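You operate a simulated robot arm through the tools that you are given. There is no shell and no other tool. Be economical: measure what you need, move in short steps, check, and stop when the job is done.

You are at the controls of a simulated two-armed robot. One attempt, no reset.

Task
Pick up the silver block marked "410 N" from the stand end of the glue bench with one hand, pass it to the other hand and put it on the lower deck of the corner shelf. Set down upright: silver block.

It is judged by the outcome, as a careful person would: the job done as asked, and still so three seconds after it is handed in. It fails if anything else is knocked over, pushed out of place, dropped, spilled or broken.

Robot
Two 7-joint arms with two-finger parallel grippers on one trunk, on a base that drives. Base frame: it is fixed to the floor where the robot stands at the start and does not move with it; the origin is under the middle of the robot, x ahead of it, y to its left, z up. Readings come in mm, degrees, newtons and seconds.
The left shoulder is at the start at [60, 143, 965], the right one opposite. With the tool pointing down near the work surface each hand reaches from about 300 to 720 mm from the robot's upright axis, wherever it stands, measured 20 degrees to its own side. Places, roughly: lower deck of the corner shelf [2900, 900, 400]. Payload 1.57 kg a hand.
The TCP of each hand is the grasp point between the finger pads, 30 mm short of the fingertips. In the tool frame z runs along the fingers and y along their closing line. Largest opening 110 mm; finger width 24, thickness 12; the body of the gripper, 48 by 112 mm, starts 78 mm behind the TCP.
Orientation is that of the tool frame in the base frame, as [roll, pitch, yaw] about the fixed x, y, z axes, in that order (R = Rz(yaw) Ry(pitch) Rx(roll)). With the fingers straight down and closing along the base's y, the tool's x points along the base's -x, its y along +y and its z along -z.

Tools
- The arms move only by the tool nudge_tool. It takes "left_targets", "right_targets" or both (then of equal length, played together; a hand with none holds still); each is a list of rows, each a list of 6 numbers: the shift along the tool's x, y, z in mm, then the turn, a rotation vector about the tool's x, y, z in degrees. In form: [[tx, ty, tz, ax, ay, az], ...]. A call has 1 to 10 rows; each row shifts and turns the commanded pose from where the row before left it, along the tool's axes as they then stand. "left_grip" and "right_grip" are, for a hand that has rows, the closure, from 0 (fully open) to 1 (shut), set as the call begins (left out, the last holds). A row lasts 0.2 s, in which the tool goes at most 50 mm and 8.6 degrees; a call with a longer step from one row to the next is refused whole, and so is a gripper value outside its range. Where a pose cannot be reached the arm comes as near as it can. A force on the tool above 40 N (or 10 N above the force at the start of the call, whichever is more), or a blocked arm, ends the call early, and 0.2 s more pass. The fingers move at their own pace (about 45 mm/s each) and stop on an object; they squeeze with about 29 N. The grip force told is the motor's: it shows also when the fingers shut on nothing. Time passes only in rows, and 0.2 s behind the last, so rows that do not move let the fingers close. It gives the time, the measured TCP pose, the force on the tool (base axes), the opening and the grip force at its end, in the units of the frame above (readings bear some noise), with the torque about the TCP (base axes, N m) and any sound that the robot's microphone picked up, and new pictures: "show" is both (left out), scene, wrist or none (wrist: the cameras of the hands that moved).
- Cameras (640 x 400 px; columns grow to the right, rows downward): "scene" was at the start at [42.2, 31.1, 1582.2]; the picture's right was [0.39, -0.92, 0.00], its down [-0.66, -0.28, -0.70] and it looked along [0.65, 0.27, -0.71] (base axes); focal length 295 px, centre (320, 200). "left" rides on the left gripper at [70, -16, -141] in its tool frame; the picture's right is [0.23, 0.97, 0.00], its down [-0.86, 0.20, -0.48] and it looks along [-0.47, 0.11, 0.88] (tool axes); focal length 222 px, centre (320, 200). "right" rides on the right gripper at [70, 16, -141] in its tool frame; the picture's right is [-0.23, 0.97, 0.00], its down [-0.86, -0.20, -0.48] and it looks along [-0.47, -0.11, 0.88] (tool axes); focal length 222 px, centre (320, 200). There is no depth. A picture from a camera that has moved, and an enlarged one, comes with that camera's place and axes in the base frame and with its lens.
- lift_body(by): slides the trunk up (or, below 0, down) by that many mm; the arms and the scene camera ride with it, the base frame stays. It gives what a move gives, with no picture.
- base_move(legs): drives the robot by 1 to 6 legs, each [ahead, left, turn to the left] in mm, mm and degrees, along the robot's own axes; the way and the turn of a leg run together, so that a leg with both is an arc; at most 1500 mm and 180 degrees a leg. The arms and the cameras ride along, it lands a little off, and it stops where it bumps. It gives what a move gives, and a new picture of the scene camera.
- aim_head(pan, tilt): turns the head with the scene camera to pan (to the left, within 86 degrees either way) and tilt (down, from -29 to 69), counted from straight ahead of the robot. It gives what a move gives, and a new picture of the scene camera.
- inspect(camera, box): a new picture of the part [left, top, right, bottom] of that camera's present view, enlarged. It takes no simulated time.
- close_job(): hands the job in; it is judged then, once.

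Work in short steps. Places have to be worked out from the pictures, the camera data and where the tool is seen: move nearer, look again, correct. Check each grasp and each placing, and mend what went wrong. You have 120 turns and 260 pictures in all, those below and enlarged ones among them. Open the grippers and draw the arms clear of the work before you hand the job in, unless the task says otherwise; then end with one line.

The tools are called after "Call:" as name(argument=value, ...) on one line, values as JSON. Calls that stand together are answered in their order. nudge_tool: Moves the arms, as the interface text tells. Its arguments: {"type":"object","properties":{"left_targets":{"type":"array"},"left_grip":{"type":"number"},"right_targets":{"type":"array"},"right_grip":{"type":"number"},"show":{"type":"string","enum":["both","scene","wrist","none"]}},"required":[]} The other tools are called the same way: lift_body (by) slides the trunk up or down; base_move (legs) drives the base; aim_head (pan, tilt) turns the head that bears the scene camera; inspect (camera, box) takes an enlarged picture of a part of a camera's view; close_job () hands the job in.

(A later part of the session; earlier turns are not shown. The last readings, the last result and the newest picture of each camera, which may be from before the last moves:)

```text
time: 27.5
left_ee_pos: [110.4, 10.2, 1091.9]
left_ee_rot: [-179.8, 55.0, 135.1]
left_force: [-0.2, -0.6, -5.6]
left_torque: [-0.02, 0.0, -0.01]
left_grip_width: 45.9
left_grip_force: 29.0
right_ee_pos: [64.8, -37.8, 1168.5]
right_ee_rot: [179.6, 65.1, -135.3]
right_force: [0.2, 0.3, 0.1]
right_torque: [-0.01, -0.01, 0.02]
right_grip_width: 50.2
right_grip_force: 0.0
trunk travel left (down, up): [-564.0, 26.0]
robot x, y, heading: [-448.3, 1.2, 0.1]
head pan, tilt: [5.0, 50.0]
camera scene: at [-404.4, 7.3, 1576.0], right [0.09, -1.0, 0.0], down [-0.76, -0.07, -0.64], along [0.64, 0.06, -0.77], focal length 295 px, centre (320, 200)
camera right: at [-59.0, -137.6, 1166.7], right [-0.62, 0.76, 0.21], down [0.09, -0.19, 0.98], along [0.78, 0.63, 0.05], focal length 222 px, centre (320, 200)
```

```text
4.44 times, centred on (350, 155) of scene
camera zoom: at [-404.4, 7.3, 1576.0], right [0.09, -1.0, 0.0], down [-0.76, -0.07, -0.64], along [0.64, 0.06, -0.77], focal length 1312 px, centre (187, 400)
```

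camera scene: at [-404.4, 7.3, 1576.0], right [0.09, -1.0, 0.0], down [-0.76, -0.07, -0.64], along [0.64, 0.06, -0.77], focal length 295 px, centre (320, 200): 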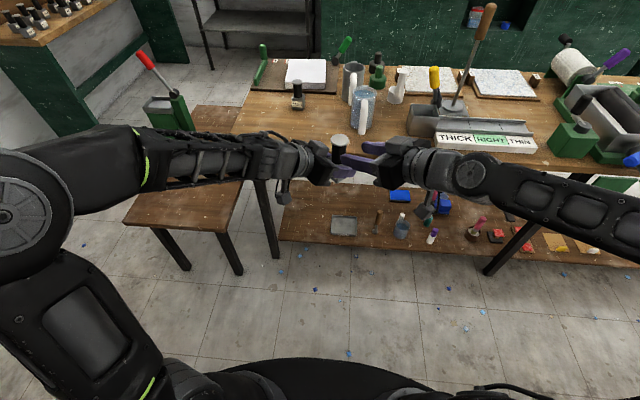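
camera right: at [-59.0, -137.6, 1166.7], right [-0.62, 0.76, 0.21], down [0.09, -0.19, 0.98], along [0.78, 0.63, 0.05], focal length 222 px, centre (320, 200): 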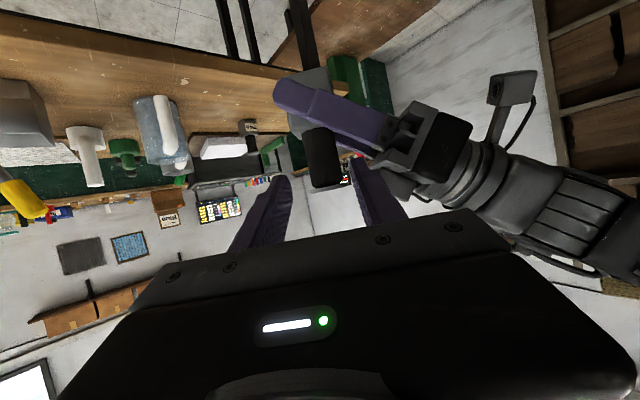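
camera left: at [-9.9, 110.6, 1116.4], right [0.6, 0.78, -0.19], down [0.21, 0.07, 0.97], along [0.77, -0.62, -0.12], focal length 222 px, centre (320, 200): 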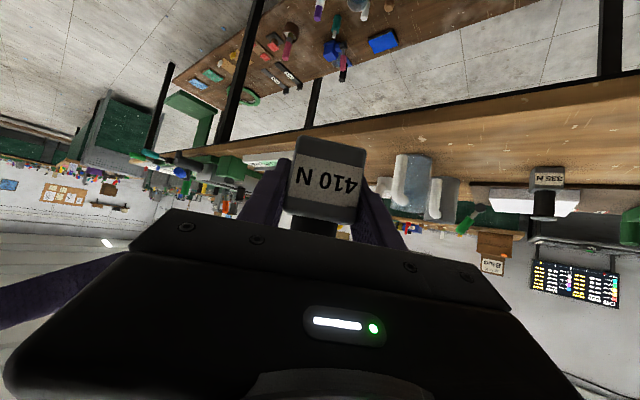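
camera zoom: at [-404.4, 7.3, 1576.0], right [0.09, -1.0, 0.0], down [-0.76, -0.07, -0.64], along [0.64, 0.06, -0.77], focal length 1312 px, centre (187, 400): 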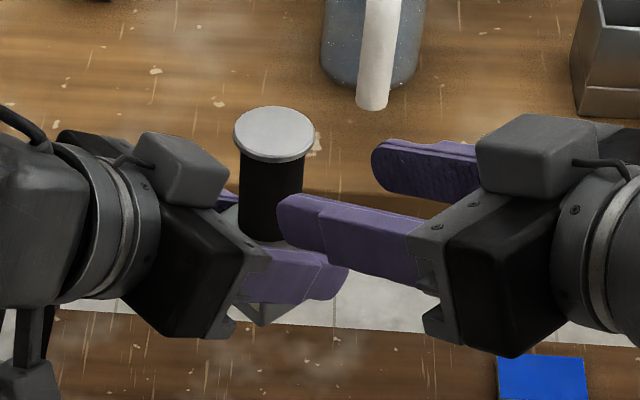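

Aligned: handle lies ~78 mm ahead, centred within ~1 mm. I advance 64 mm between the obstacles.

Call:
nudge_tool(right_targets=[[-0.7, 0.4, 16, 0, 0, 0], [-0.7, 0.3, 16, 0, 0, 0], [-0.6, 0.3, 16, 0, 0, 0], [0, 0, 16, 0, 0, 0]])

Call:
inspect(camera="scene", box=[290, 110, 410, 200])

Call:
inspect(camera="right", box=[240, 60, 460, 220])

```text
time: 28.5
left_ee_pos: [110.3, 11.0, 1090.2]
left_ee_rot: [-179.8, 54.9, 135.1]
left_force: [0.1, -1.0, -5.8]
left_torque: [-0.03, 0.0, 0.0]
left_grip_width: 45.9
left_grip_force: 28.6
right_ee_pos: [105.3, 5.6, 1146.6]
right_ee_rot: [179.8, 65.0, -135.2]
right_force: [0.0, -0.3, 0.0]
right_torque: [-0.02, 0.02, 0.02]
right_grip_width: 50.3
right_grip_force: 0.0
trunk travel left (down, up): [-564.0, 26.0]
robot x, y, heading: [-448.5, -2.3, 0.2]
head pan, tilt: [5.0, 50.0]
camera scene: at [-404.4, 7.1, 1576.0], right [0.09, -1.0, 0.0], down [-0.76, -0.07, -0.64], along [0.64, 0.06, -0.77], focal length 295 px, centre (320, 200)
camera right: at [-17.6, -94.6, 1144.1], right [-0.62, 0.76, 0.21], down [0.09, -0.19, 0.98], along [0.78, 0.63, 0.05], focal length 222 px, centre (320, 200)
```

scene: 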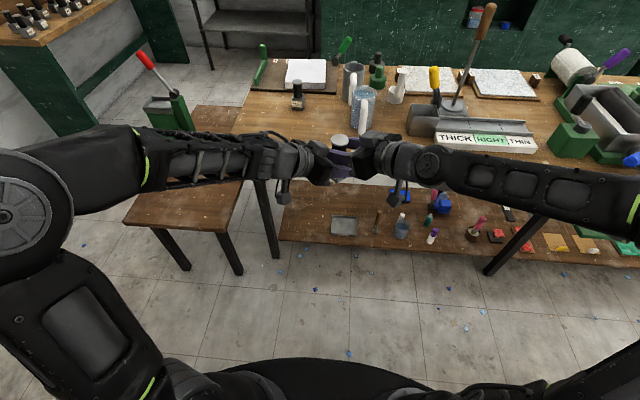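
right: 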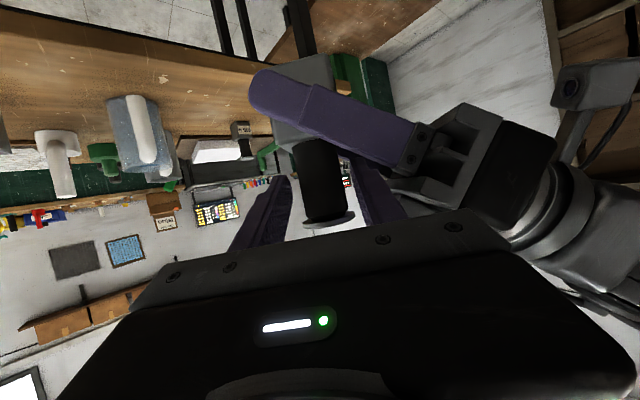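

```text
4.44 times, centred on (350, 155) of scene
camera zoom: at [-404.4, 7.1, 1576.0], right [0.09, -1.0, 0.0], down [-0.76, -0.07, -0.64], along [0.64, 0.06, -0.77], focal length 1312 px, centre (187, 400)
```

zoom: 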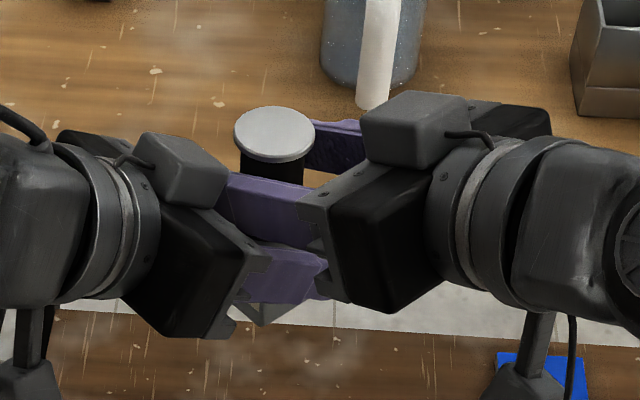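

```text
2.50 times, centred on (350, 140) of right
camera zoom: at [-17.6, -94.6, 1144.1], right [-0.62, 0.76, 0.21], down [0.09, -0.19, 0.98], along [0.78, 0.63, 0.05], focal length 555 px, centre (245, 350)
```

zoom: 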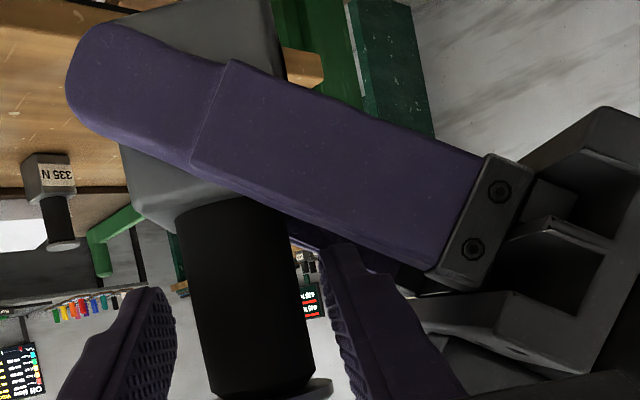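

The handle is between the right fingers, no contact forces. Close the right hand.

Call:
nudge_tool(right_targets=[[0, 0, 0, 0, 0, 0], [0, 0, 0, 0, 0, 0], [0, 0, 0, 0, 0, 0], [0, 0, 0, 0, 0, 0]], right_grip=1, show="wrist")

Call:
inspect(camera="scene", box=[290, 110, 410, 200])

```text
time: 29.5
left_ee_pos: [110.6, 10.0, 1090.5]
left_ee_rot: [-179.9, 54.8, 135.0]
left_force: [8.8, -6.4, -7.5]
left_torque: [0.55, 0.57, 0.07]
left_grip_width: 46.1
left_grip_force: 29.2
right_ee_pos: [104.8, 5.3, 1147.0]
right_ee_rot: [179.5, 65.0, -135.1]
right_force: [-9.3, 7.0, 0.6]
right_torque: [-0.17, -0.04, 0.02]
right_grip_width: 31.3
right_grip_force: 29.5
trunk travel left (down, up): [-564.0, 26.0]
robot x, y, heading: [-447.3, -2.8, 0.3]
head pan, tilt: [5.0, 50.0]
camera right: at [-18.6, -94.1, 1144.4], right [-0.62, 0.75, 0.21], down [0.09, -0.19, 0.98], along [0.78, 0.63, 0.05], focal length 222 px, centre (320, 200)
```

right: 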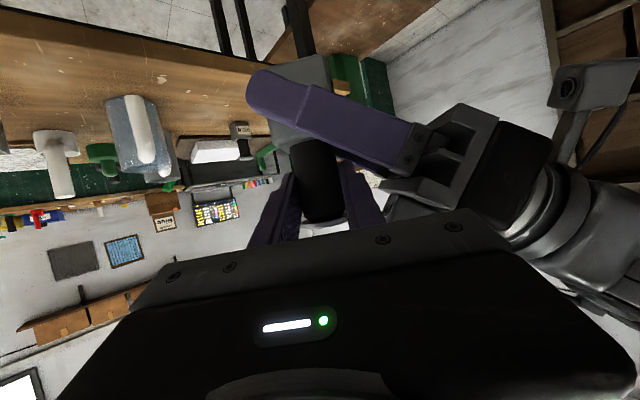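

```text
4.44 times, centred on (350, 155) of scene
camera zoom: at [-404.8, 6.8, 1576.0], right [0.09, -1.0, 0.0], down [-0.76, -0.07, -0.64], along [0.64, 0.06, -0.77], focal length 1312 px, centre (187, 400)
```

zoom: 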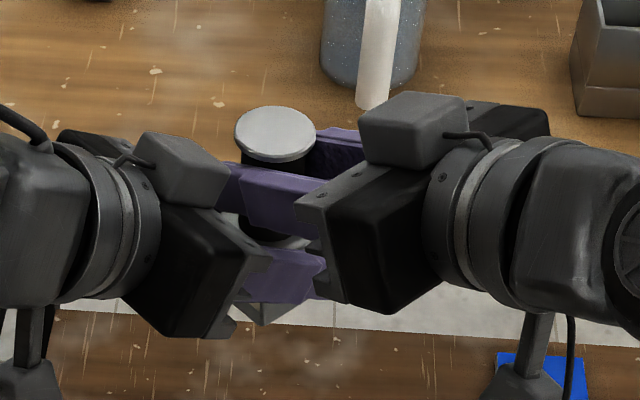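

Right hand holds the handle (31 mm, 29 N) with a ~11 N sideways load; I ease the right hand 1.5 mm to relieve it, then open the left.

Call:
nudge_tool(right_targets=[[0, 1.5, 0, 0, 0, 0], [0, 0, 0, 0, 0, 0]], show="none")

```text
time: 30.1
left_ee_pos: [110.3, 8.7, 1091.5]
left_ee_rot: [-179.9, 54.8, 135.0]
left_force: [4.0, -6.4, -5.4]
left_torque: [0.2, -0.11, -0.18]
left_grip_width: 46.1
left_grip_force: 29.3
right_ee_pos: [105.1, 5.8, 1145.6]
right_ee_rot: [179.5, 65.1, -135.3]
right_force: [-4.4, 6.4, -0.3]
right_torque: [0.12, 0.36, 0.27]
right_grip_width: 31.4
right_grip_force: 29.0
trunk travel left (down, up): [-564.0, 26.0]
robot x, y, heading: [-447.1, 0.9, 0.1]
head pan, tilt: [5.0, 50.0]
```

Load eased. Open the left hand partly.

Call:
nudge_tool(left_targets=[[0, 0, 0, 0, 0, 0], [0, 0, 0, 0, 0, 0], [0, 0, 0, 0, 0, 0]], left_grip=0.3, show="wrist")

Call:
inspect(camera="right", box=[240, 40, 460, 220])

```text
time: 30.9
left_ee_pos: [110.5, 9.2, 1092.7]
left_ee_rot: [-179.9, 54.8, 135.1]
left_force: [-0.1, 0.3, 0.0]
left_torque: [0.02, 0.0, -0.01]
left_grip_width: 77.0
left_grip_force: 0.1
right_ee_pos: [105.9, 5.7, 1146.5]
right_ee_rot: [179.5, 65.2, -135.3]
right_force: [-1.3, 0.2, -0.7]
right_torque: [0.06, 0.12, -0.01]
right_grip_width: 31.0
right_grip_force: 29.0
trunk travel left (down, up): [-564.0, 26.0]
robot x, y, heading: [-448.5, -0.6, 0.1]
head pan, tilt: [5.0, 50.0]
camera left: at [-10.8, 108.9, 1116.9], right [0.6, 0.78, -0.19], down [0.21, 0.07, 0.97], along [0.77, -0.62, -0.12], focal length 222 px, centre (320, 200)
```

left: 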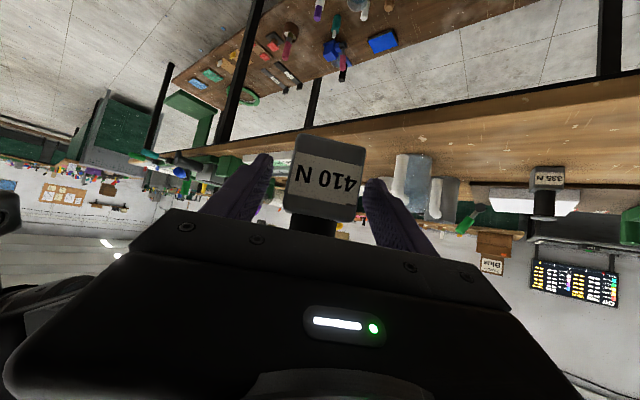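

```text
2.22 times, centred on (350, 130) of right
camera zoom: at [-19.1, -94.1, 1144.5], right [-0.62, 0.76, 0.21], down [0.09, -0.19, 0.98], along [0.78, 0.63, 0.05], focal length 494 px, centre (253, 356)
```

zoom: 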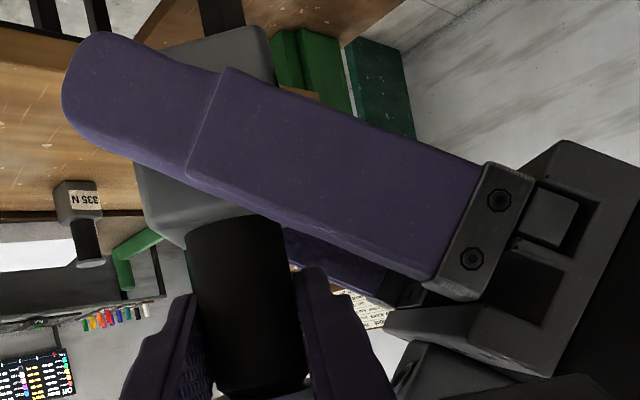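

The left is open and free. Withdraw it back along its own axis and watch.

Call:
nudge_tool(left_targets=[[0, 0, -15, 0, 0, 0], [0, 0, -30, 0, 0, 0], [0, 0, -35, 0, 0, 0], [0, 0, -35, 0, 0, 0]])

```text
time: 31.9
left_ee_pos: [44.3, 76.3, 1156.4]
left_ee_rot: [-179.8, 54.9, 134.9]
left_force: [-0.5, 0.1, -0.8]
left_torque: [0.02, -0.01, 0.01]
left_grip_width: 77.0
left_grip_force: 0.0
right_ee_pos: [102.6, 6.6, 1146.8]
right_ee_rot: [179.8, 65.1, -135.1]
right_force: [1.2, -0.5, 0.4]
right_torque: [-0.23, -0.05, -0.1]
right_grip_width: 31.5
right_grip_force: 28.7
trunk travel left (down, up): [-564.0, 26.0]
robot x, y, heading: [-451.2, 3.1, 0.6]
head pan, tilt: [5.0, 50.0]
camera scene: at [-406.0, 7.2, 1576.0], right [0.09, -1.0, 0.0], down [-0.76, -0.07, -0.64], along [0.64, 0.06, -0.77], focal length 295 px, centre (320, 200)
camera left: at [-77.8, 176.4, 1181.7], right [0.6, 0.78, -0.19], down [0.21, 0.07, 0.97], along [0.77, -0.62, -0.12], focal length 222 px, centre (320, 200)
```

scene: 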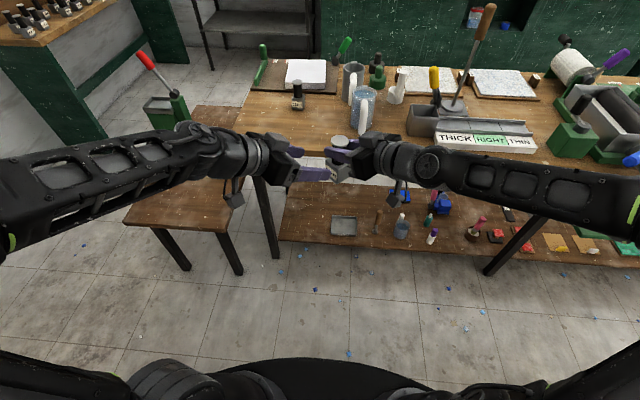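
left: 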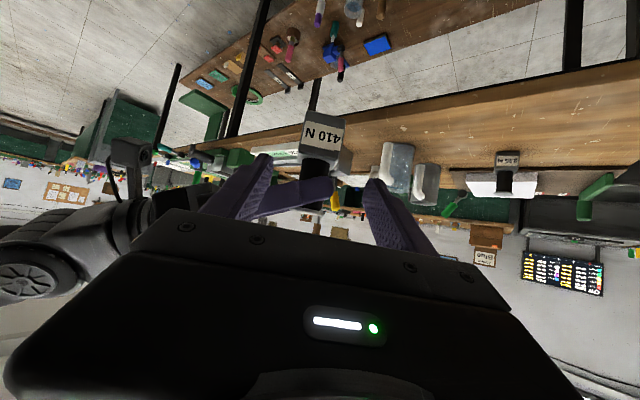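

The right hand alone holds the block upright. I move the left hand away and fold it to near its starting pose.

Call:
nudge_tool(left_targets=[[21.7, 18.9, -30.9, 0, 0, 0], [21.7, 18.9, -30.9, 0, 0, 0], [21.7, 18.9, -30.9, 0, 0, 0], [0, 0, 0, 0, 7.86, 0], [0, 0, 0, 0, 7.86, 0], [0, 0, 0, 0, 7.86, 0], [0, 0, 0, 0, 7.86, 0], [0, 0, 0, 0, 7.86, 0], [0, 0, 0, 0, 7.86, 0], [0, 0, 0, 0, 7.86, 0]])

Call:
inspect(camera="scene", box=[290, 110, 410, 200])

```text
time: 34.1
left_ee_pos: [2.2, 197.2, 1148.0]
left_ee_rot: [179.9, 0.0, 135.0]
left_force: [-0.5, 0.1, 0.3]
left_torque: [0.02, 0.02, 0.02]
left_grip_width: 77.1
left_grip_force: 0.1
left hand out of reach, approached as far as the arm can: row 10
right_ee_pos: [104.4, 5.4, 1145.8]
right_ee_rot: [179.6, 65.0, -135.2]
right_force: [0.6, -0.1, 0.2]
right_torque: [-0.01, 0.03, -0.01]
right_grip_width: 31.5
right_grip_force: 29.2
trunk travel left (down, up): [-564.0, 26.0]
robot x, y, heading: [-449.7, 1.8, 0.2]
head pan, tilt: [5.0, 50.0]
camera scene: at [-404.2, 7.1, 1575.9], right [0.09, -1.0, 0.0], down [-0.76, -0.07, -0.64], along [0.64, 0.06, -0.77], focal length 295 px, centre (320, 200)
camera left: at [-57.5, 235.6, 1291.4], right [0.53, 0.85, 0.0], down [0.75, -0.46, 0.48], along [0.41, -0.25, -0.88], focal length 222 px, centre (320, 200)
```

scene: 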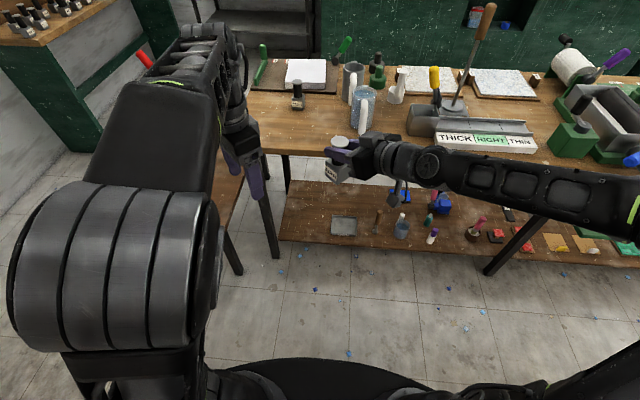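
left: 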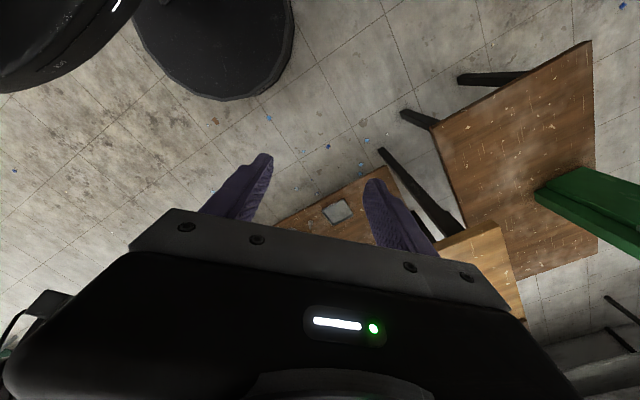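

```text
4.44 times, centred on (350, 155) of scene
camera zoom: at [-404.2, 7.1, 1575.9], right [0.09, -1.0, 0.0], down [-0.76, -0.07, -0.64], along [0.64, 0.06, -0.77], focal length 1312 px, centre (187, 400)
```

zoom: 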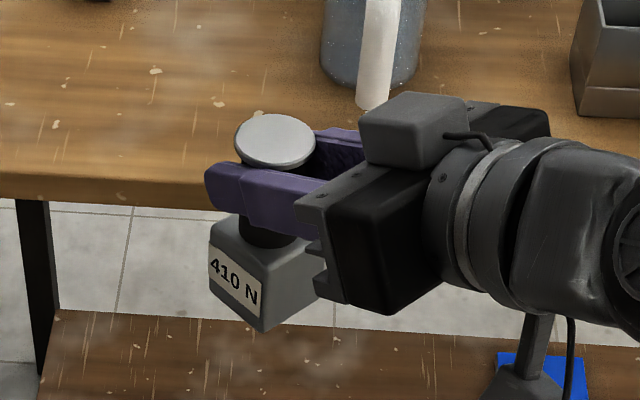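

I check the block's attitude in the right hand.

Call:
inspect(camera="right", box=[240, 40, 420, 240])

Call:
inspect(camera="scene", box=[315, 125, 385, 190])

```text
2.00 times, centred on (330, 140) of right
camera zoom: at [-18.7, -93.9, 1144.3], right [-0.62, 0.75, 0.21], down [0.09, -0.19, 0.98], along [0.78, 0.63, 0.05], focal length 444 px, centre (300, 320)
```

zoom: 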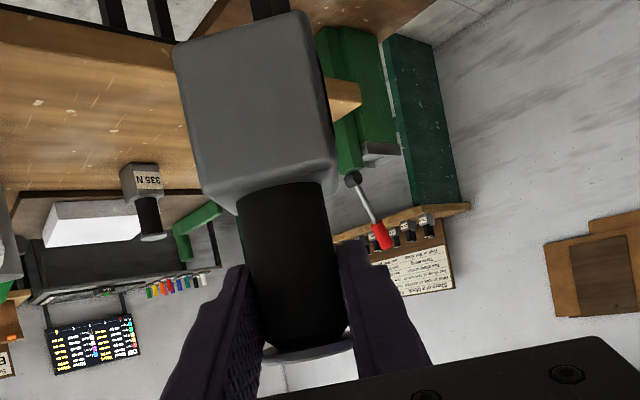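

```text
6.15 times, centred on (350, 158) of scene
camera zoom: at [-404.2, 7.1, 1575.9], right [0.09, -1.0, 0.0], down [-0.76, -0.07, -0.64], along [0.64, 0.06, -0.77], focal length 1816 px, centre (135, 462)
```

zoom: 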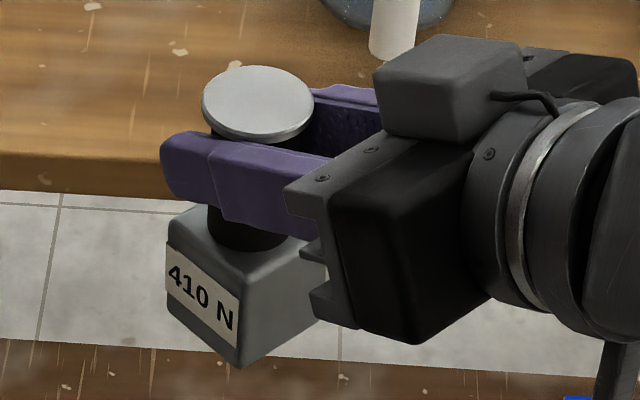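

The numbers match an upright block. I now swing the right hand to point straight ahead of the robot, shifting it right.

Call:
nudge_tool(right_targets=[[9, -28.3, -19.2, 0, 0, 0], [9, -28.3, -19.2, 0, 0, 0], [9, -28.3, -19.2, 0, 0, 0], [9, -28.3, -19.2, 0, 0, 0], [0, 0, 0, 6.8, 0, 3.17], [0, 0, 0, 6.8, 0, 3.17], [0, 0, 0, 6.8, 0, 3.17], [0, 0, 0, 6.8, 0, 3.17], [0, 0, 0, 6.8, 0, 3.17], [0, 0, 0, 6.8, 0, 3.17]])

```text
time: 36.3
left_ee_pos: [2.8, 197.7, 1148.9]
left_ee_rot: [179.7, 0.0, 135.0]
left_force: [0.7, 0.4, 0.9]
left_torque: [0.02, 0.0, 0.03]
left_grip_width: 77.0
left_grip_force: 0.1
right_ee_pos: [125.2, -135.1, 1144.1]
right_ee_rot: [179.9, 64.9, 179.9]
right_force: [-1.0, -0.4, 0.1]
right_torque: [0.02, 0.0, 0.02]
right_grip_width: 31.6
right_grip_force: 29.3
trunk travel left (down, up): [-564.0, 26.0]
robot x, y, heading: [-444.2, -3.2, 0.5]
head pan, tilt: [5.0, 50.0]
camera scene: at [-404.4, 7.0, 1576.0], right [0.09, -1.0, 0.0], down [-0.76, -0.07, -0.64], along [0.64, 0.06, -0.77], focal length 295 px, centre (320, 200)
camera right: at [-32.4, -116.5, 1142.7], right [0.1, 0.97, 0.21], down [-0.07, -0.2, 0.98], along [0.99, -0.11, 0.05], focal length 222 px, centre (320, 200)
```

scene: 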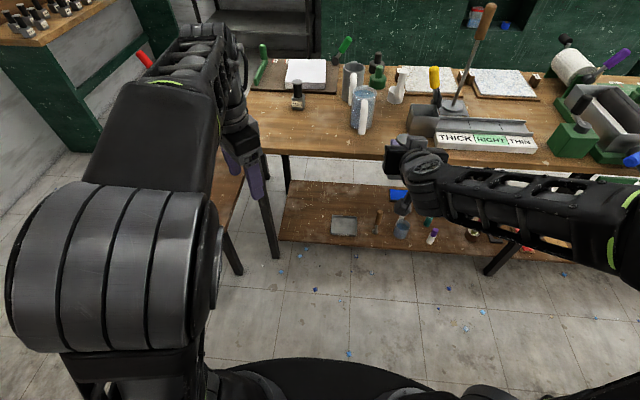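
right: 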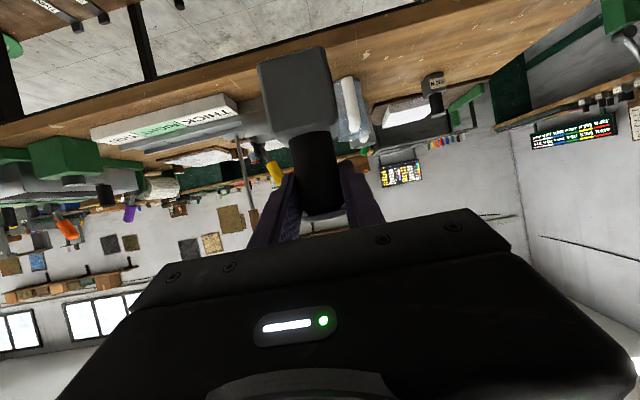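

Now drive left to the free lane (y≈1450), then look ahead.

Call:
base_move(legs=[[0, 725, 0], [0, 725, 0]])

Call:
aim_head(pan=-15, tilt=35)

```text
time: 43.8
left_ee_pos: [-38.4, 1655.6, 1149.6]
left_ee_rot: [179.8, 0.0, 137.1]
left_force: [0.3, 0.6, -0.3]
left_torque: [-0.02, 0.01, -0.04]
left_grip_width: 77.0
left_grip_force: 0.0
right_ee_pos: [96.2, 1329.5, 1145.3]
right_ee_rot: [179.6, 64.9, -178.1]
right_force: [0.2, -0.2, 0.0]
right_torque: [-0.01, 0.0, 0.0]
right_grip_width: 31.4
right_grip_force: 28.6
trunk travel left (down, up): [-564.0, 26.0]
robot x, y, heading: [-484.0, 1442.2, 2.3]
head pan, tilt: [5.0, 50.0]
camera scene: at [-438.4, 1451.1, 1576.0], right [0.13, -0.99, 0.0], down [-0.76, -0.1, -0.64], along [0.64, 0.08, -0.77], focal length 295 px, centre (320, 200)
```

scene: 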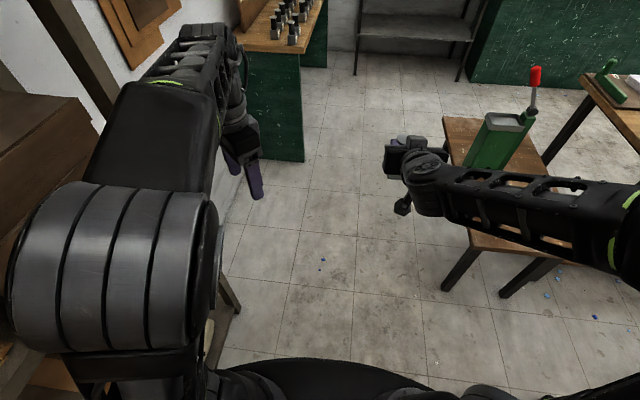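

```text
time: 44.6
left_ee_pos: [-39.2, 1655.6, 1148.7]
left_ee_rot: [179.8, 0.1, 137.1]
left_force: [0.3, 0.6, -0.3]
left_torque: [-0.01, -0.01, 0.06]
left_grip_width: 77.0
left_grip_force: 0.1
right_ee_pos: [95.8, 1331.3, 1143.6]
right_ee_rot: [179.6, 65.0, -178.3]
right_force: [0.0, -0.6, -0.1]
right_torque: [0.0, 0.07, -0.01]
right_grip_width: 31.3
right_grip_force: 28.7
trunk travel left (down, up): [-564.0, 26.0]
robot x, y, heading: [-482.3, 1445.1, 2.3]
head pan, tilt: [-15.0, 35.0]
camera scene: at [-428.9, 1421.5, 1597.7], right [-0.22, -0.98, 0.0], down [-0.56, 0.13, -0.82], along [0.8, -0.18, -0.57], focal length 295 px, centre (320, 200)
```

scene: 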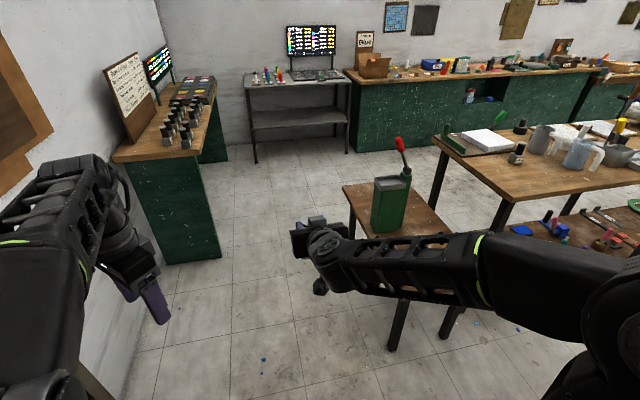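

The lane between the stand (y≲930) and the wall bench (y≳1800) is clear; I square up to heading 0 at y≈1410 and drive ahead 1100.

Call:
base_move(legs=[[0, -30, -2.3], [1100, 0, 0]])

```text
time: 50.7
left_ee_pos: [1077.7, 1598.3, 1149.0]
left_ee_rot: [179.8, 0.1, 134.2]
left_force: [1.0, 0.4, 0.2]
left_torque: [-0.03, 0.04, 0.02]
left_grip_width: 77.1
left_grip_force: 0.0
right_ee_pos: [1196.1, 1265.8, 1144.9]
right_ee_rot: [179.6, 64.9, 179.0]
right_force: [0.0, 0.3, -1.1]
right_torque: [-0.05, 0.04, 0.0]
right_grip_width: 31.2
right_grip_force: 29.3
trunk travel left (down, up): [-564.0, 26.0]
robot x, y, heading: [623.6, 1405.2, -0.6]
head pan, tilt: [-15.0, 35.0]
camera scene: at [675.9, 1383.1, 1597.7], right [-0.27, -0.96, 0.0], down [-0.55, 0.15, -0.82], along [0.79, -0.22, -0.57], focal length 295 px, centre (320, 200)
```

scene: 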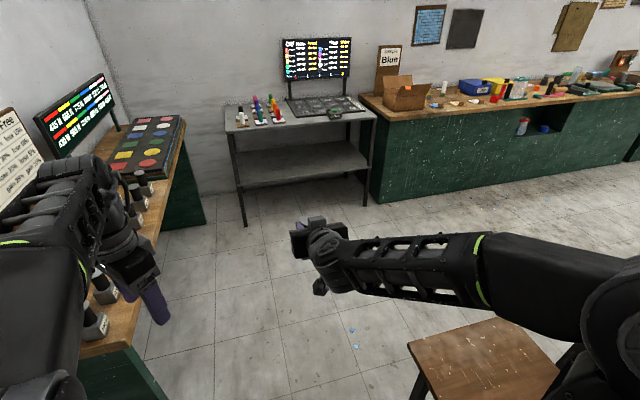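

Left hand clears the wall bench; I continue forward and drift right toward the shelf.

Call:
base_move(legs=[[900, -150, 0.6]])

```text
time: 55.5
left_ee_pos: [1966.4, 1445.2, 1148.9]
left_ee_rot: [179.8, 0.0, 134.8]
left_force: [-1.1, 0.6, 0.2]
left_torque: [-0.03, 0.02, -0.01]
left_grip_width: 76.9
left_grip_force: 0.0
right_ee_pos: [2087.5, 1114.2, 1144.5]
right_ee_rot: [179.6, 65.0, 179.5]
right_force: [0.3, 0.4, 0.5]
right_torque: [0.02, 0.04, 0.01]
right_grip_width: 31.2
right_grip_force: 29.4
trunk travel left (down, up): [-564.0, 26.0]
robot x, y, heading: [1511.8, 1247.1, 0.3]
head pan, tilt: [-15.0, 35.0]
camera scene: at [1566.8, 1226.3, 1597.7], right [-0.26, -0.97, 0.0], down [-0.55, 0.15, -0.82], along [0.79, -0.21, -0.57], focal length 295 px, centre (320, 200)
```

scene: 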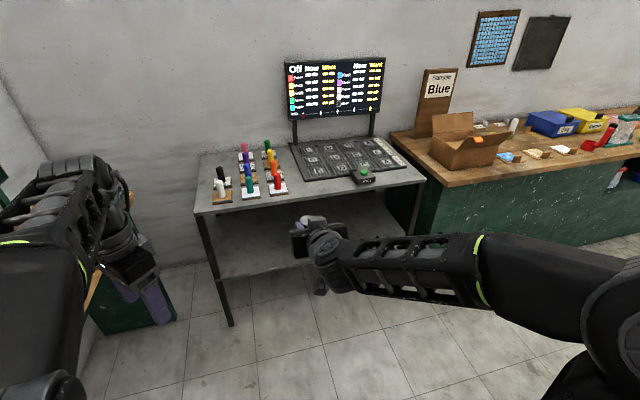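

The shelf's front is near x≈2655, y≈410–1490, lower deck ≈405, empty. I drive to about (1950, 1085), leaving the block ~80 mm in front of the shelf.

Call:
base_move(legs=[[438, -162, -0.3]])

Call:
aim_head(pan=-5, tilt=50)

```text
time: 58.3
left_ee_pos: [2406.6, 1278.9, 1149.5]
left_ee_rot: [179.9, 0.0, 134.5]
left_force: [0.7, 1.3, 0.0]
left_torque: [0.03, 0.03, -0.01]
left_grip_width: 77.2
left_grip_force: 0.0
right_ee_pos: [2526.0, 946.6, 1145.7]
right_ee_rot: [179.7, 64.9, 179.2]
right_force: [-0.2, 0.1, -0.4]
right_torque: [-0.03, 0.08, -0.02]
right_grip_width: 31.5
right_grip_force: 29.3
trunk travel left (down, up): [-564.0, 26.0]
robot x, y, heading: [1953.2, 1088.1, -0.3]
head pan, tilt: [-15.0, 35.0]
camera scene: at [2006.3, 1061.7, 1597.7], right [-0.26, -0.96, 0.0], down [-0.55, 0.15, -0.82], along [0.79, -0.22, -0.57], focal length 295 px, centre (320, 200)
```

scene: 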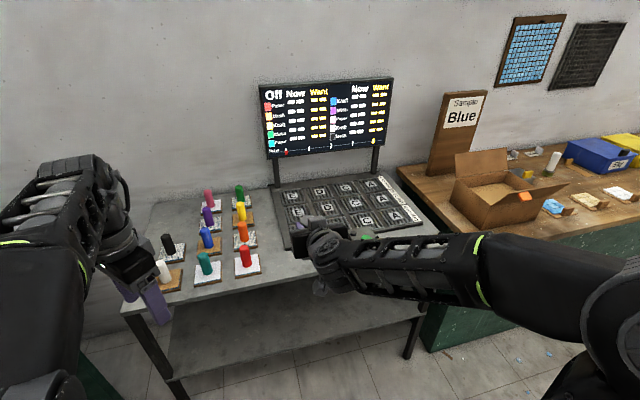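

```text
time: 59.0
left_ee_pos: [2406.2, 1277.7, 1148.9]
left_ee_rot: [179.8, 0.1, 134.4]
left_force: [0.8, -0.2, -0.5]
left_torque: [0.01, -0.02, 0.01]
left_grip_width: 76.8
left_grip_force: 0.0
right_ee_pos: [2526.8, 948.0, 1143.9]
right_ee_rot: [179.5, 64.9, 179.2]
right_force: [-0.4, 0.1, -0.9]
right_torque: [0.01, 0.03, 0.01]
right_grip_width: 31.5
right_grip_force: 29.2
trunk travel left (down, up): [-564.0, 26.0]
robot x, y, heading: [1953.0, 1086.9, -0.2]
head pan, tilt: [-5.0, 50.0]
camera scene: at [1997.2, 1078.1, 1576.1], right [-0.09, -1.0, 0.0], down [-0.76, 0.07, -0.64], along [0.64, -0.06, -0.77], focal length 295 px, centre (320, 200)
```

scene: 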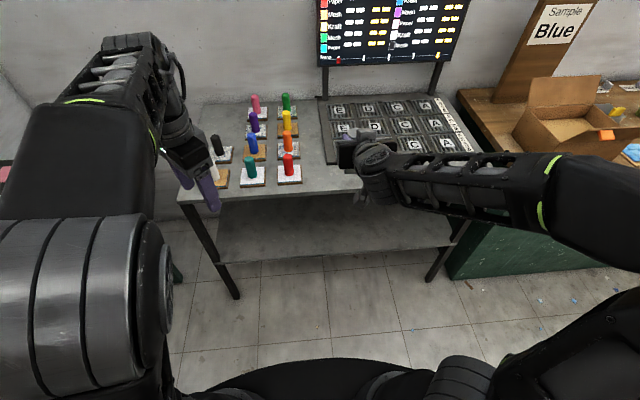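

Block is ~70 mm in front of the shelf edge with nothing below. I lower the trunk.

Call:
lift_body(by=-300)

Call:
lift_body(by=-260)

Call:
aim_head(pan=-10, tilt=35)

```text
time: 62.0
left_ee_pos: [2406.1, 1278.4, 849.9]
left_ee_rot: [179.7, 0.1, 134.4]
left_force: [0.6, 0.2, 0.9]
left_torque: [0.02, -0.01, -0.03]
left_grip_width: 76.7
left_grip_force: 0.0
right_ee_pos: [2524.3, 946.8, 844.4]
right_ee_rot: [179.6, 64.9, 179.4]
right_force: [-0.1, 0.0, 0.9]
right_torque: [0.02, 0.05, 0.02]
right_grip_width: 31.3
right_grip_force: 28.9
trunk travel left (down, up): [-264.0, 326.0]
robot x, y, heading: [1949.7, 1088.4, -0.3]
head pan, tilt: [-5.0, 50.0]
```

```text
time: 64.7
left_ee_pos: [2406.0, 1279.1, 589.4]
left_ee_rot: [179.8, 0.1, 134.5]
left_force: [-1.0, 0.0, 0.1]
left_torque: [0.01, 0.01, 0.02]
left_grip_width: 77.1
left_grip_force: 0.0
right_ee_pos: [2525.8, 948.0, 584.9]
right_ee_rot: [179.6, 65.0, 179.3]
right_force: [0.2, -0.8, 0.0]
right_torque: [-0.02, 0.02, -0.01]
right_grip_width: 31.4
right_grip_force: 29.7
trunk travel left (down, up): [-4.0, 586.0]
robot x, y, heading: [1952.3, 1085.7, -0.1]
head pan, tilt: [-5.0, 50.0]
```

```text
time: 65.5
left_ee_pos: [2406.3, 1278.0, 589.4]
left_ee_rot: [179.8, 0.1, 134.5]
left_force: [-0.6, -0.6, -0.1]
left_torque: [0.0, 0.0, 0.03]
left_grip_width: 77.0
left_grip_force: 0.1
right_ee_pos: [2526.4, 947.3, 583.4]
right_ee_rot: [179.6, 64.9, 179.3]
right_force: [-0.2, 0.2, 0.4]
right_torque: [0.0, 0.04, 0.02]
right_grip_width: 31.4
right_grip_force: 28.3
trunk travel left (down, up): [-4.0, 586.0]
robot x, y, heading: [1951.6, 1087.7, -0.3]
head pan, tilt: [-10.0, 35.0]
camera scene: at [2006.9, 1069.6, 1037.7], right [-0.18, -0.98, 0.0], down [-0.57, 0.1, -0.82], along [0.81, -0.15, -0.57], focal length 295 px, centre (320, 200)
```

scene: 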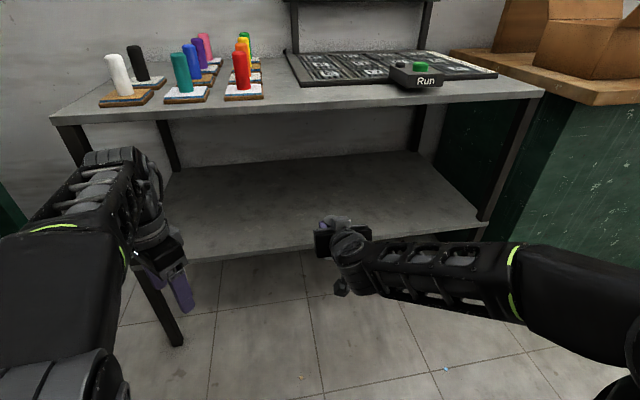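

Deck front edge ≈ (2655), deck ≈ 405. I lower the right hand 58 mm so the block enters with ~35 mm clearance.

Call:
nudge_tool(right_targets=[[26, 0, 12.2, 0, 0, 0], [26, 0, 12.2, 0, 0, 0]])

Call:
inspect(camera="scene", box=[260, 180, 440, 310])

```text
time: 66.1
left_ee_pos: [2405.5, 1279.0, 589.5]
left_ee_rot: [179.9, 0.2, 134.6]
left_force: [-0.6, 0.6, 0.3]
left_torque: [0.0, 0.0, 0.03]
left_grip_width: 77.2
left_grip_force: 0.0
right_ee_pos: [2528.0, 951.2, 526.6]
right_ee_rot: [179.6, 64.9, 179.0]
right_force: [0.1, -0.3, -0.4]
right_torque: [0.01, 0.04, 0.0]
right_grip_width: 31.2
right_grip_force: 28.9
trunk travel left (down, up): [-4.0, 586.0]
robot x, y, heading: [1953.9, 1087.3, -0.1]
head pan, tilt: [-10.0, 35.0]
camera scene: at [2006.7, 1069.5, 1037.8], right [-0.18, -0.98, 0.0], down [-0.56, 0.1, -0.82], along [0.81, -0.15, -0.57], focal length 295 px, centre (320, 200)
camera right: at [2369.2, 967.7, 525.0], right [0.1, 0.97, 0.21], down [-0.07, -0.2, 0.98], along [0.99, -0.12, 0.05], focal length 222 px, centre (320, 200)
```

scene: 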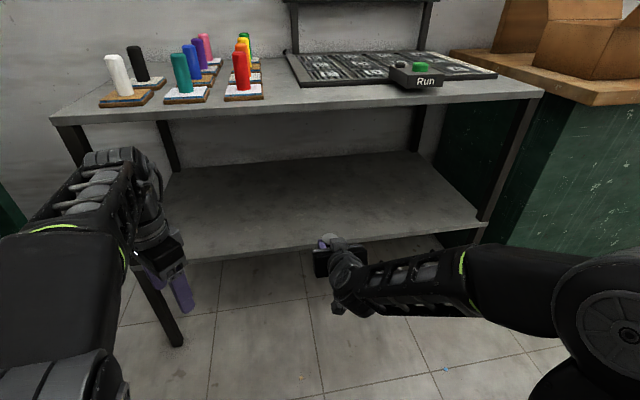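
right: 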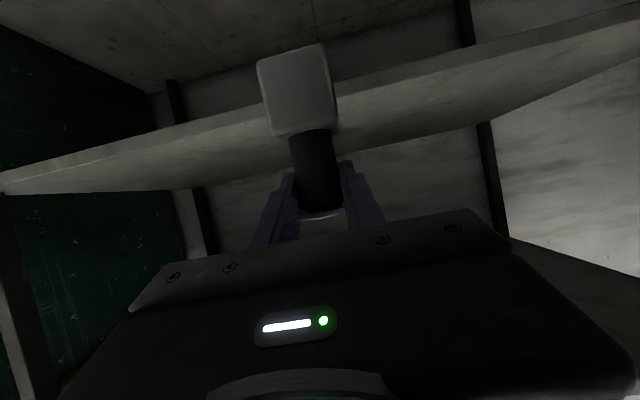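

```text
3.08 times, centred on (350, 245) of scene
camera zoom: at [2006.7, 1069.5, 1037.8], right [-0.18, -0.98, 0.0], down [-0.56, 0.1, -0.82], along [0.81, -0.15, -0.57], focal length 908 px, centre (228, 62)
```

zoom: 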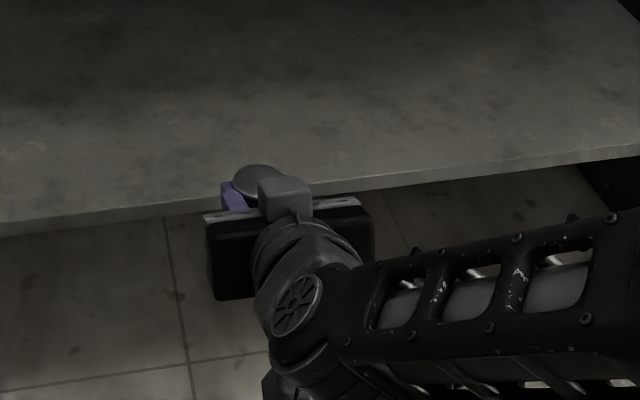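

Clearance to the deck is about 30 mm; I raise another 10 mm and drive forward 160 mm.

Call:
nudge_tool(right_targets=[[-9, 0, -4.2, 0, 0, 0]], show="none")

Call:
base_move(legs=[[160, 0, 0]])

Call:
inspect(camera="right", box=[0, 0, 640, 400])

```text
time: 66.5
left_ee_pos: [2405.6, 1278.7, 589.9]
left_ee_rot: [179.8, 0.1, 134.5]
left_force: [-0.2, 0.2, -0.3]
left_torque: [0.01, 0.0, 0.01]
left_grip_width: 76.6
left_grip_force: 0.0
right_ee_pos: [2526.7, 948.9, 537.3]
right_ee_rot: [179.6, 64.9, 179.3]
right_force: [0.5, -0.4, 0.5]
right_torque: [0.01, 0.04, 0.0]
right_grip_width: 31.2
right_grip_force: 29.1
trunk travel left (down, up): [-4.0, 586.0]
robot x, y, heading: [1949.9, 1086.6, -0.6]
head pan, tilt: [-10.0, 35.0]
```

```text
time: 67.9
left_ee_pos: [2564.6, 1274.3, 589.3]
left_ee_rot: [179.8, 0.0, 134.1]
left_force: [0.4, 0.0, 0.0]
left_torque: [0.01, 0.02, -0.01]
left_grip_width: 77.2
left_grip_force: 0.1
right_ee_pos: [2682.0, 945.4, 537.6]
right_ee_rot: [179.7, 65.0, 178.9]
right_force: [0.0, 0.3, 0.7]
right_torque: [-0.03, 0.03, 0.03]
right_grip_width: 31.4
right_grip_force: 29.2
trunk travel left (down, up): [-4.0, 586.0]
robot x, y, heading: [2106.5, 1085.9, -0.8]
head pan, tilt: [-10.0, 35.0]
camera scene: at [2163.7, 1067.9, 1037.7], right [-0.18, -0.98, 0.0], down [-0.56, 0.11, -0.82], along [0.8, -0.15, -0.57], focal length 295 px, centre (320, 200)
```

scene: 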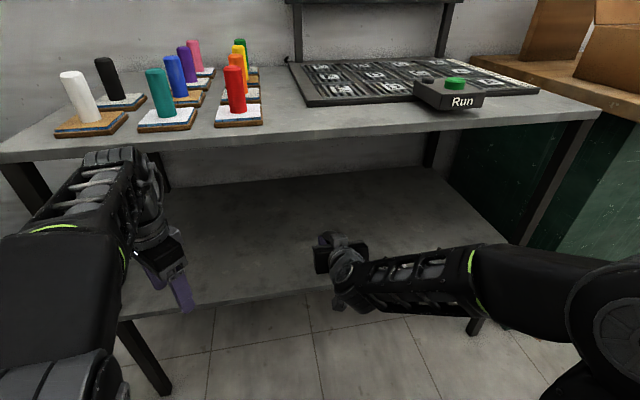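

```text
1.00 times, centred on (320, 200) of right
camera zoom: at [2525.8, 962.9, 535.6], right [0.11, 0.97, 0.21], down [-0.07, -0.2, 0.98], along [0.99, -0.12, 0.05], focal length 222 px, centre (320, 200)
```

zoom: 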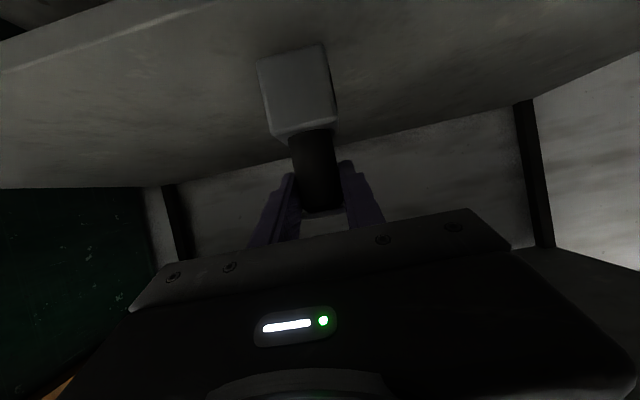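

Block is over the deck. Extend the arm 105 mm further in at the same height.

Call:
nudge_tool(right_targets=[[-14.8, 0, 31.7, 0, 0, 0], [-14.8, 0, 31.7, 0, 0, 0], [-14.8, 0, 31.7, 0, 0, 0]])

```text
time: 68.7
left_ee_pos: [2564.1, 1274.6, 589.9]
left_ee_rot: [179.8, 0.2, 134.1]
left_force: [-0.5, 0.1, -0.6]
left_torque: [0.0, 0.0, -0.02]
left_grip_width: 76.7
left_grip_force: 0.1
right_ee_pos: [2789.5, 941.4, 533.6]
right_ee_rot: [179.6, 64.8, 179.0]
right_force: [-0.7, 0.0, -0.2]
right_torque: [0.03, 0.06, 0.04]
right_grip_width: 31.6
right_grip_force: 28.7
trunk travel left (down, up): [-4.0, 586.0]
robot x, y, heading: [2111.9, 1081.3, -0.8]
head pan, tilt: [-10.0, 35.0]
camera scene: at [2163.7, 1067.9, 1037.7], right [-0.18, -0.98, 0.0], down [-0.56, 0.11, -0.82], along [0.8, -0.15, -0.57], focal length 295 px, centre (320, 200)
camera right: at [2631.5, 961.0, 532.3], right [0.11, 0.97, 0.21], down [-0.07, -0.2, 0.98], along [0.99, -0.12, 0.05], focal length 222 px, centre (320, 200)
```

scene: 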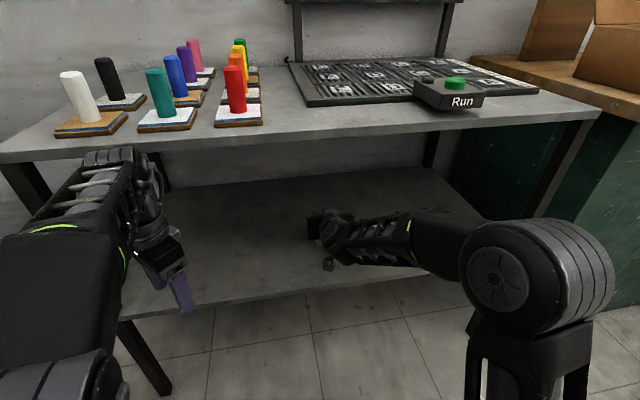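
right: 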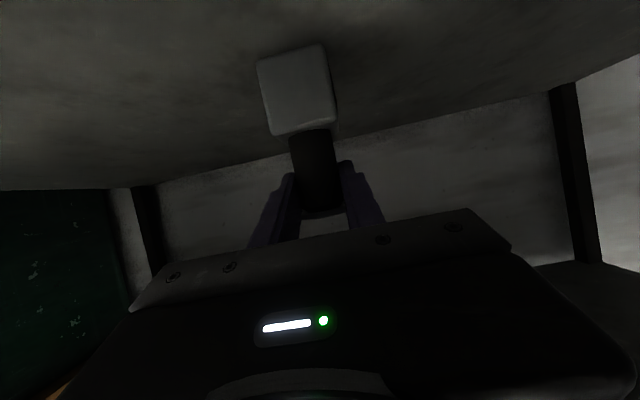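

Now lower: 24 mm, then small steps until contact shows.

Call:
nudge_tool(right_targets=[[10.9, 0, 5.1, 0, 0, 0], [10.9, 0, 5.1, 0, 0, 0], [0, 0, 0, 0, 0, 0]], show="wrist")

Call:
inspect(camera="right", box=[200, 0, 400, 150])

```text
time: 69.5
left_ee_pos: [2563.6, 1276.2, 589.2]
left_ee_rot: [179.8, 0.1, 134.1]
left_force: [-0.7, -0.4, 1.0]
left_torque: [-0.01, 0.0, -0.04]
left_grip_width: 77.0
left_grip_force: 0.0
right_ee_pos: [2788.1, 942.7, 513.4]
right_ee_rot: [179.7, 64.9, 178.8]
right_force: [0.4, 0.6, -0.6]
right_torque: [-0.19, 0.06, 0.03]
right_grip_width: 31.3
right_grip_force: 29.4
trunk travel left (down, up): [-4.0, 586.0]
robot x, y, heading: [2106.4, 1084.3, -0.7]
head pan, tilt: [-10.0, 35.0]
camera right: at [2630.7, 962.3, 510.7], right [0.11, 0.97, 0.21], down [-0.07, -0.2, 0.98], along [0.99, -0.12, 0.05], focal length 222 px, centre (320, 200)
```

right: 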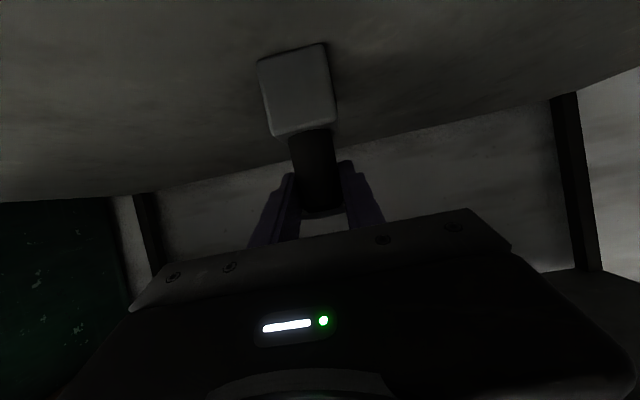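

```text
2.67 times, centred on (300, 75) of right
camera zoom: at [2630.7, 962.3, 510.7], right [0.11, 0.97, 0.21], down [-0.07, -0.2, 0.98], along [0.99, -0.12, 0.05], focal length 592 px, centre (373, 533)
```

zoom: 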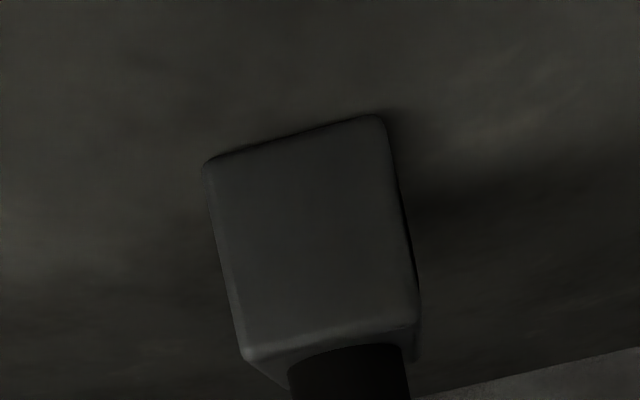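

Shadow shows it close above the deck. Continue down in 2.5 mm steps, force guarded.

Call:
nudge_tool(right_targets=[[2.3, 0, 1.05, 0, 0, 0], [2.3, 0, 1.05, 0, 0, 0], [2.3, 0, 1.05, 0, 0, 0], [2.3, 0, 1.05, 0, 0, 0]], show="none")

Call:
inspect(camera="right", box=[200, 0, 400, 150])

```text
time: 70.5
left_ee_pos: [2563.5, 1274.3, 590.2]
left_ee_rot: [179.7, 0.1, 134.1]
left_force: [-1.3, -0.4, -0.2]
left_torque: [-0.01, -0.02, 0.02]
left_grip_width: 77.0
left_grip_force: 0.1
right_ee_pos: [2791.6, 943.6, 511.6]
right_ee_rot: [179.5, 66.0, 178.6]
right_force: [1.7, 0.8, 11.0]
right_torque: [-0.28, 0.09, 0.02]
right_grip_width: 31.4
right_grip_force: 29.0
trunk travel left (down, up): [-4.0, 586.0]
robot x, y, heading: [2111.0, 1085.8, -0.8]
head pan, tilt: [-10.0, 35.0]
stopped in row 4 (right hand): the force on the tool passed its limit (the readings are from after the stop); the commanded pose is now the measured one
```

```text
2.67 times, centred on (300, 75) of right
camera zoom: at [2633.8, 962.9, 507.3], right [0.11, 0.97, 0.21], down [-0.09, -0.2, 0.97], along [0.99, -0.12, 0.07], focal length 592 px, centre (373, 533)
```

zoom: 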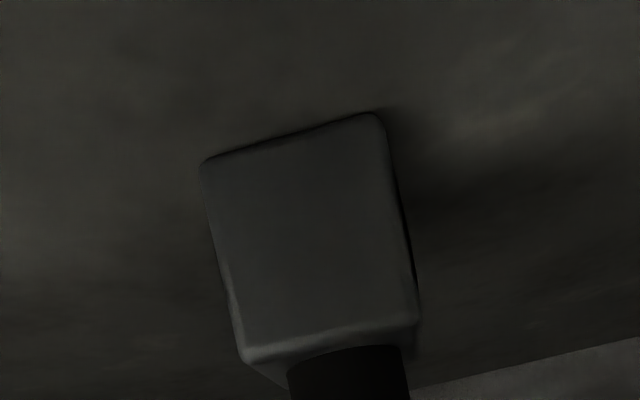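

Contact of 11 N upward on the hand at TCP z≈512. I check visually what touches.

Call:
inspect(camera="scene", box=[280, 170, 460, 300])

Call:
inspect(camera="left", box=[0, 0, 640, 400])

```text
3.08 times, centred on (370, 235) of scene
camera zoom: at [2162.5, 1068.2, 1037.5], right [-0.19, -0.98, 0.0], down [-0.56, 0.11, -0.82], along [0.81, -0.15, -0.57], focal length 908 px, centre (166, 92)
```

zoom: 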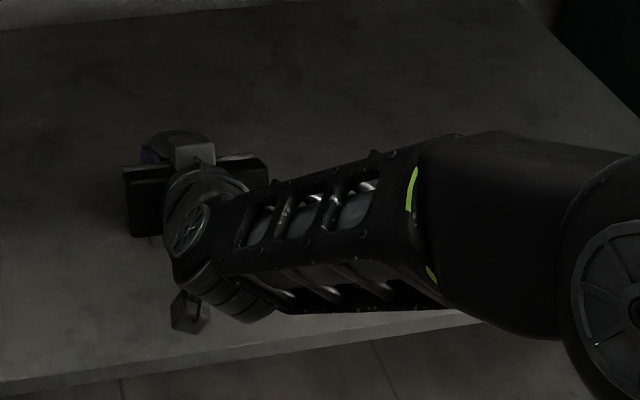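

```text
1.00 times, centred on (320, 200) of left
camera zoom: at [2503.1, 1313.6, 731.8], right [0.54, 0.84, 0.0], down [0.74, -0.48, 0.48], along [0.41, -0.26, -0.88], focal length 222 px, centre (320, 200)
```

zoom: 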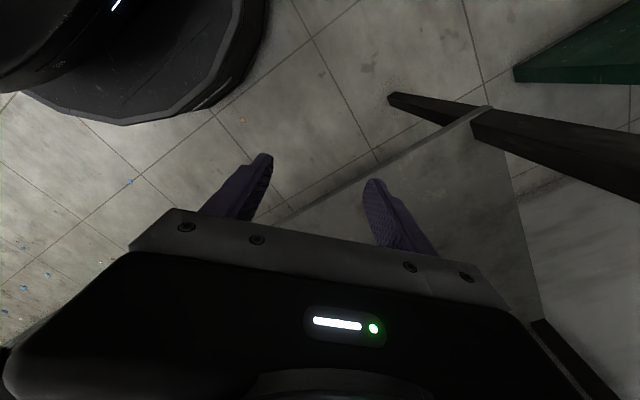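

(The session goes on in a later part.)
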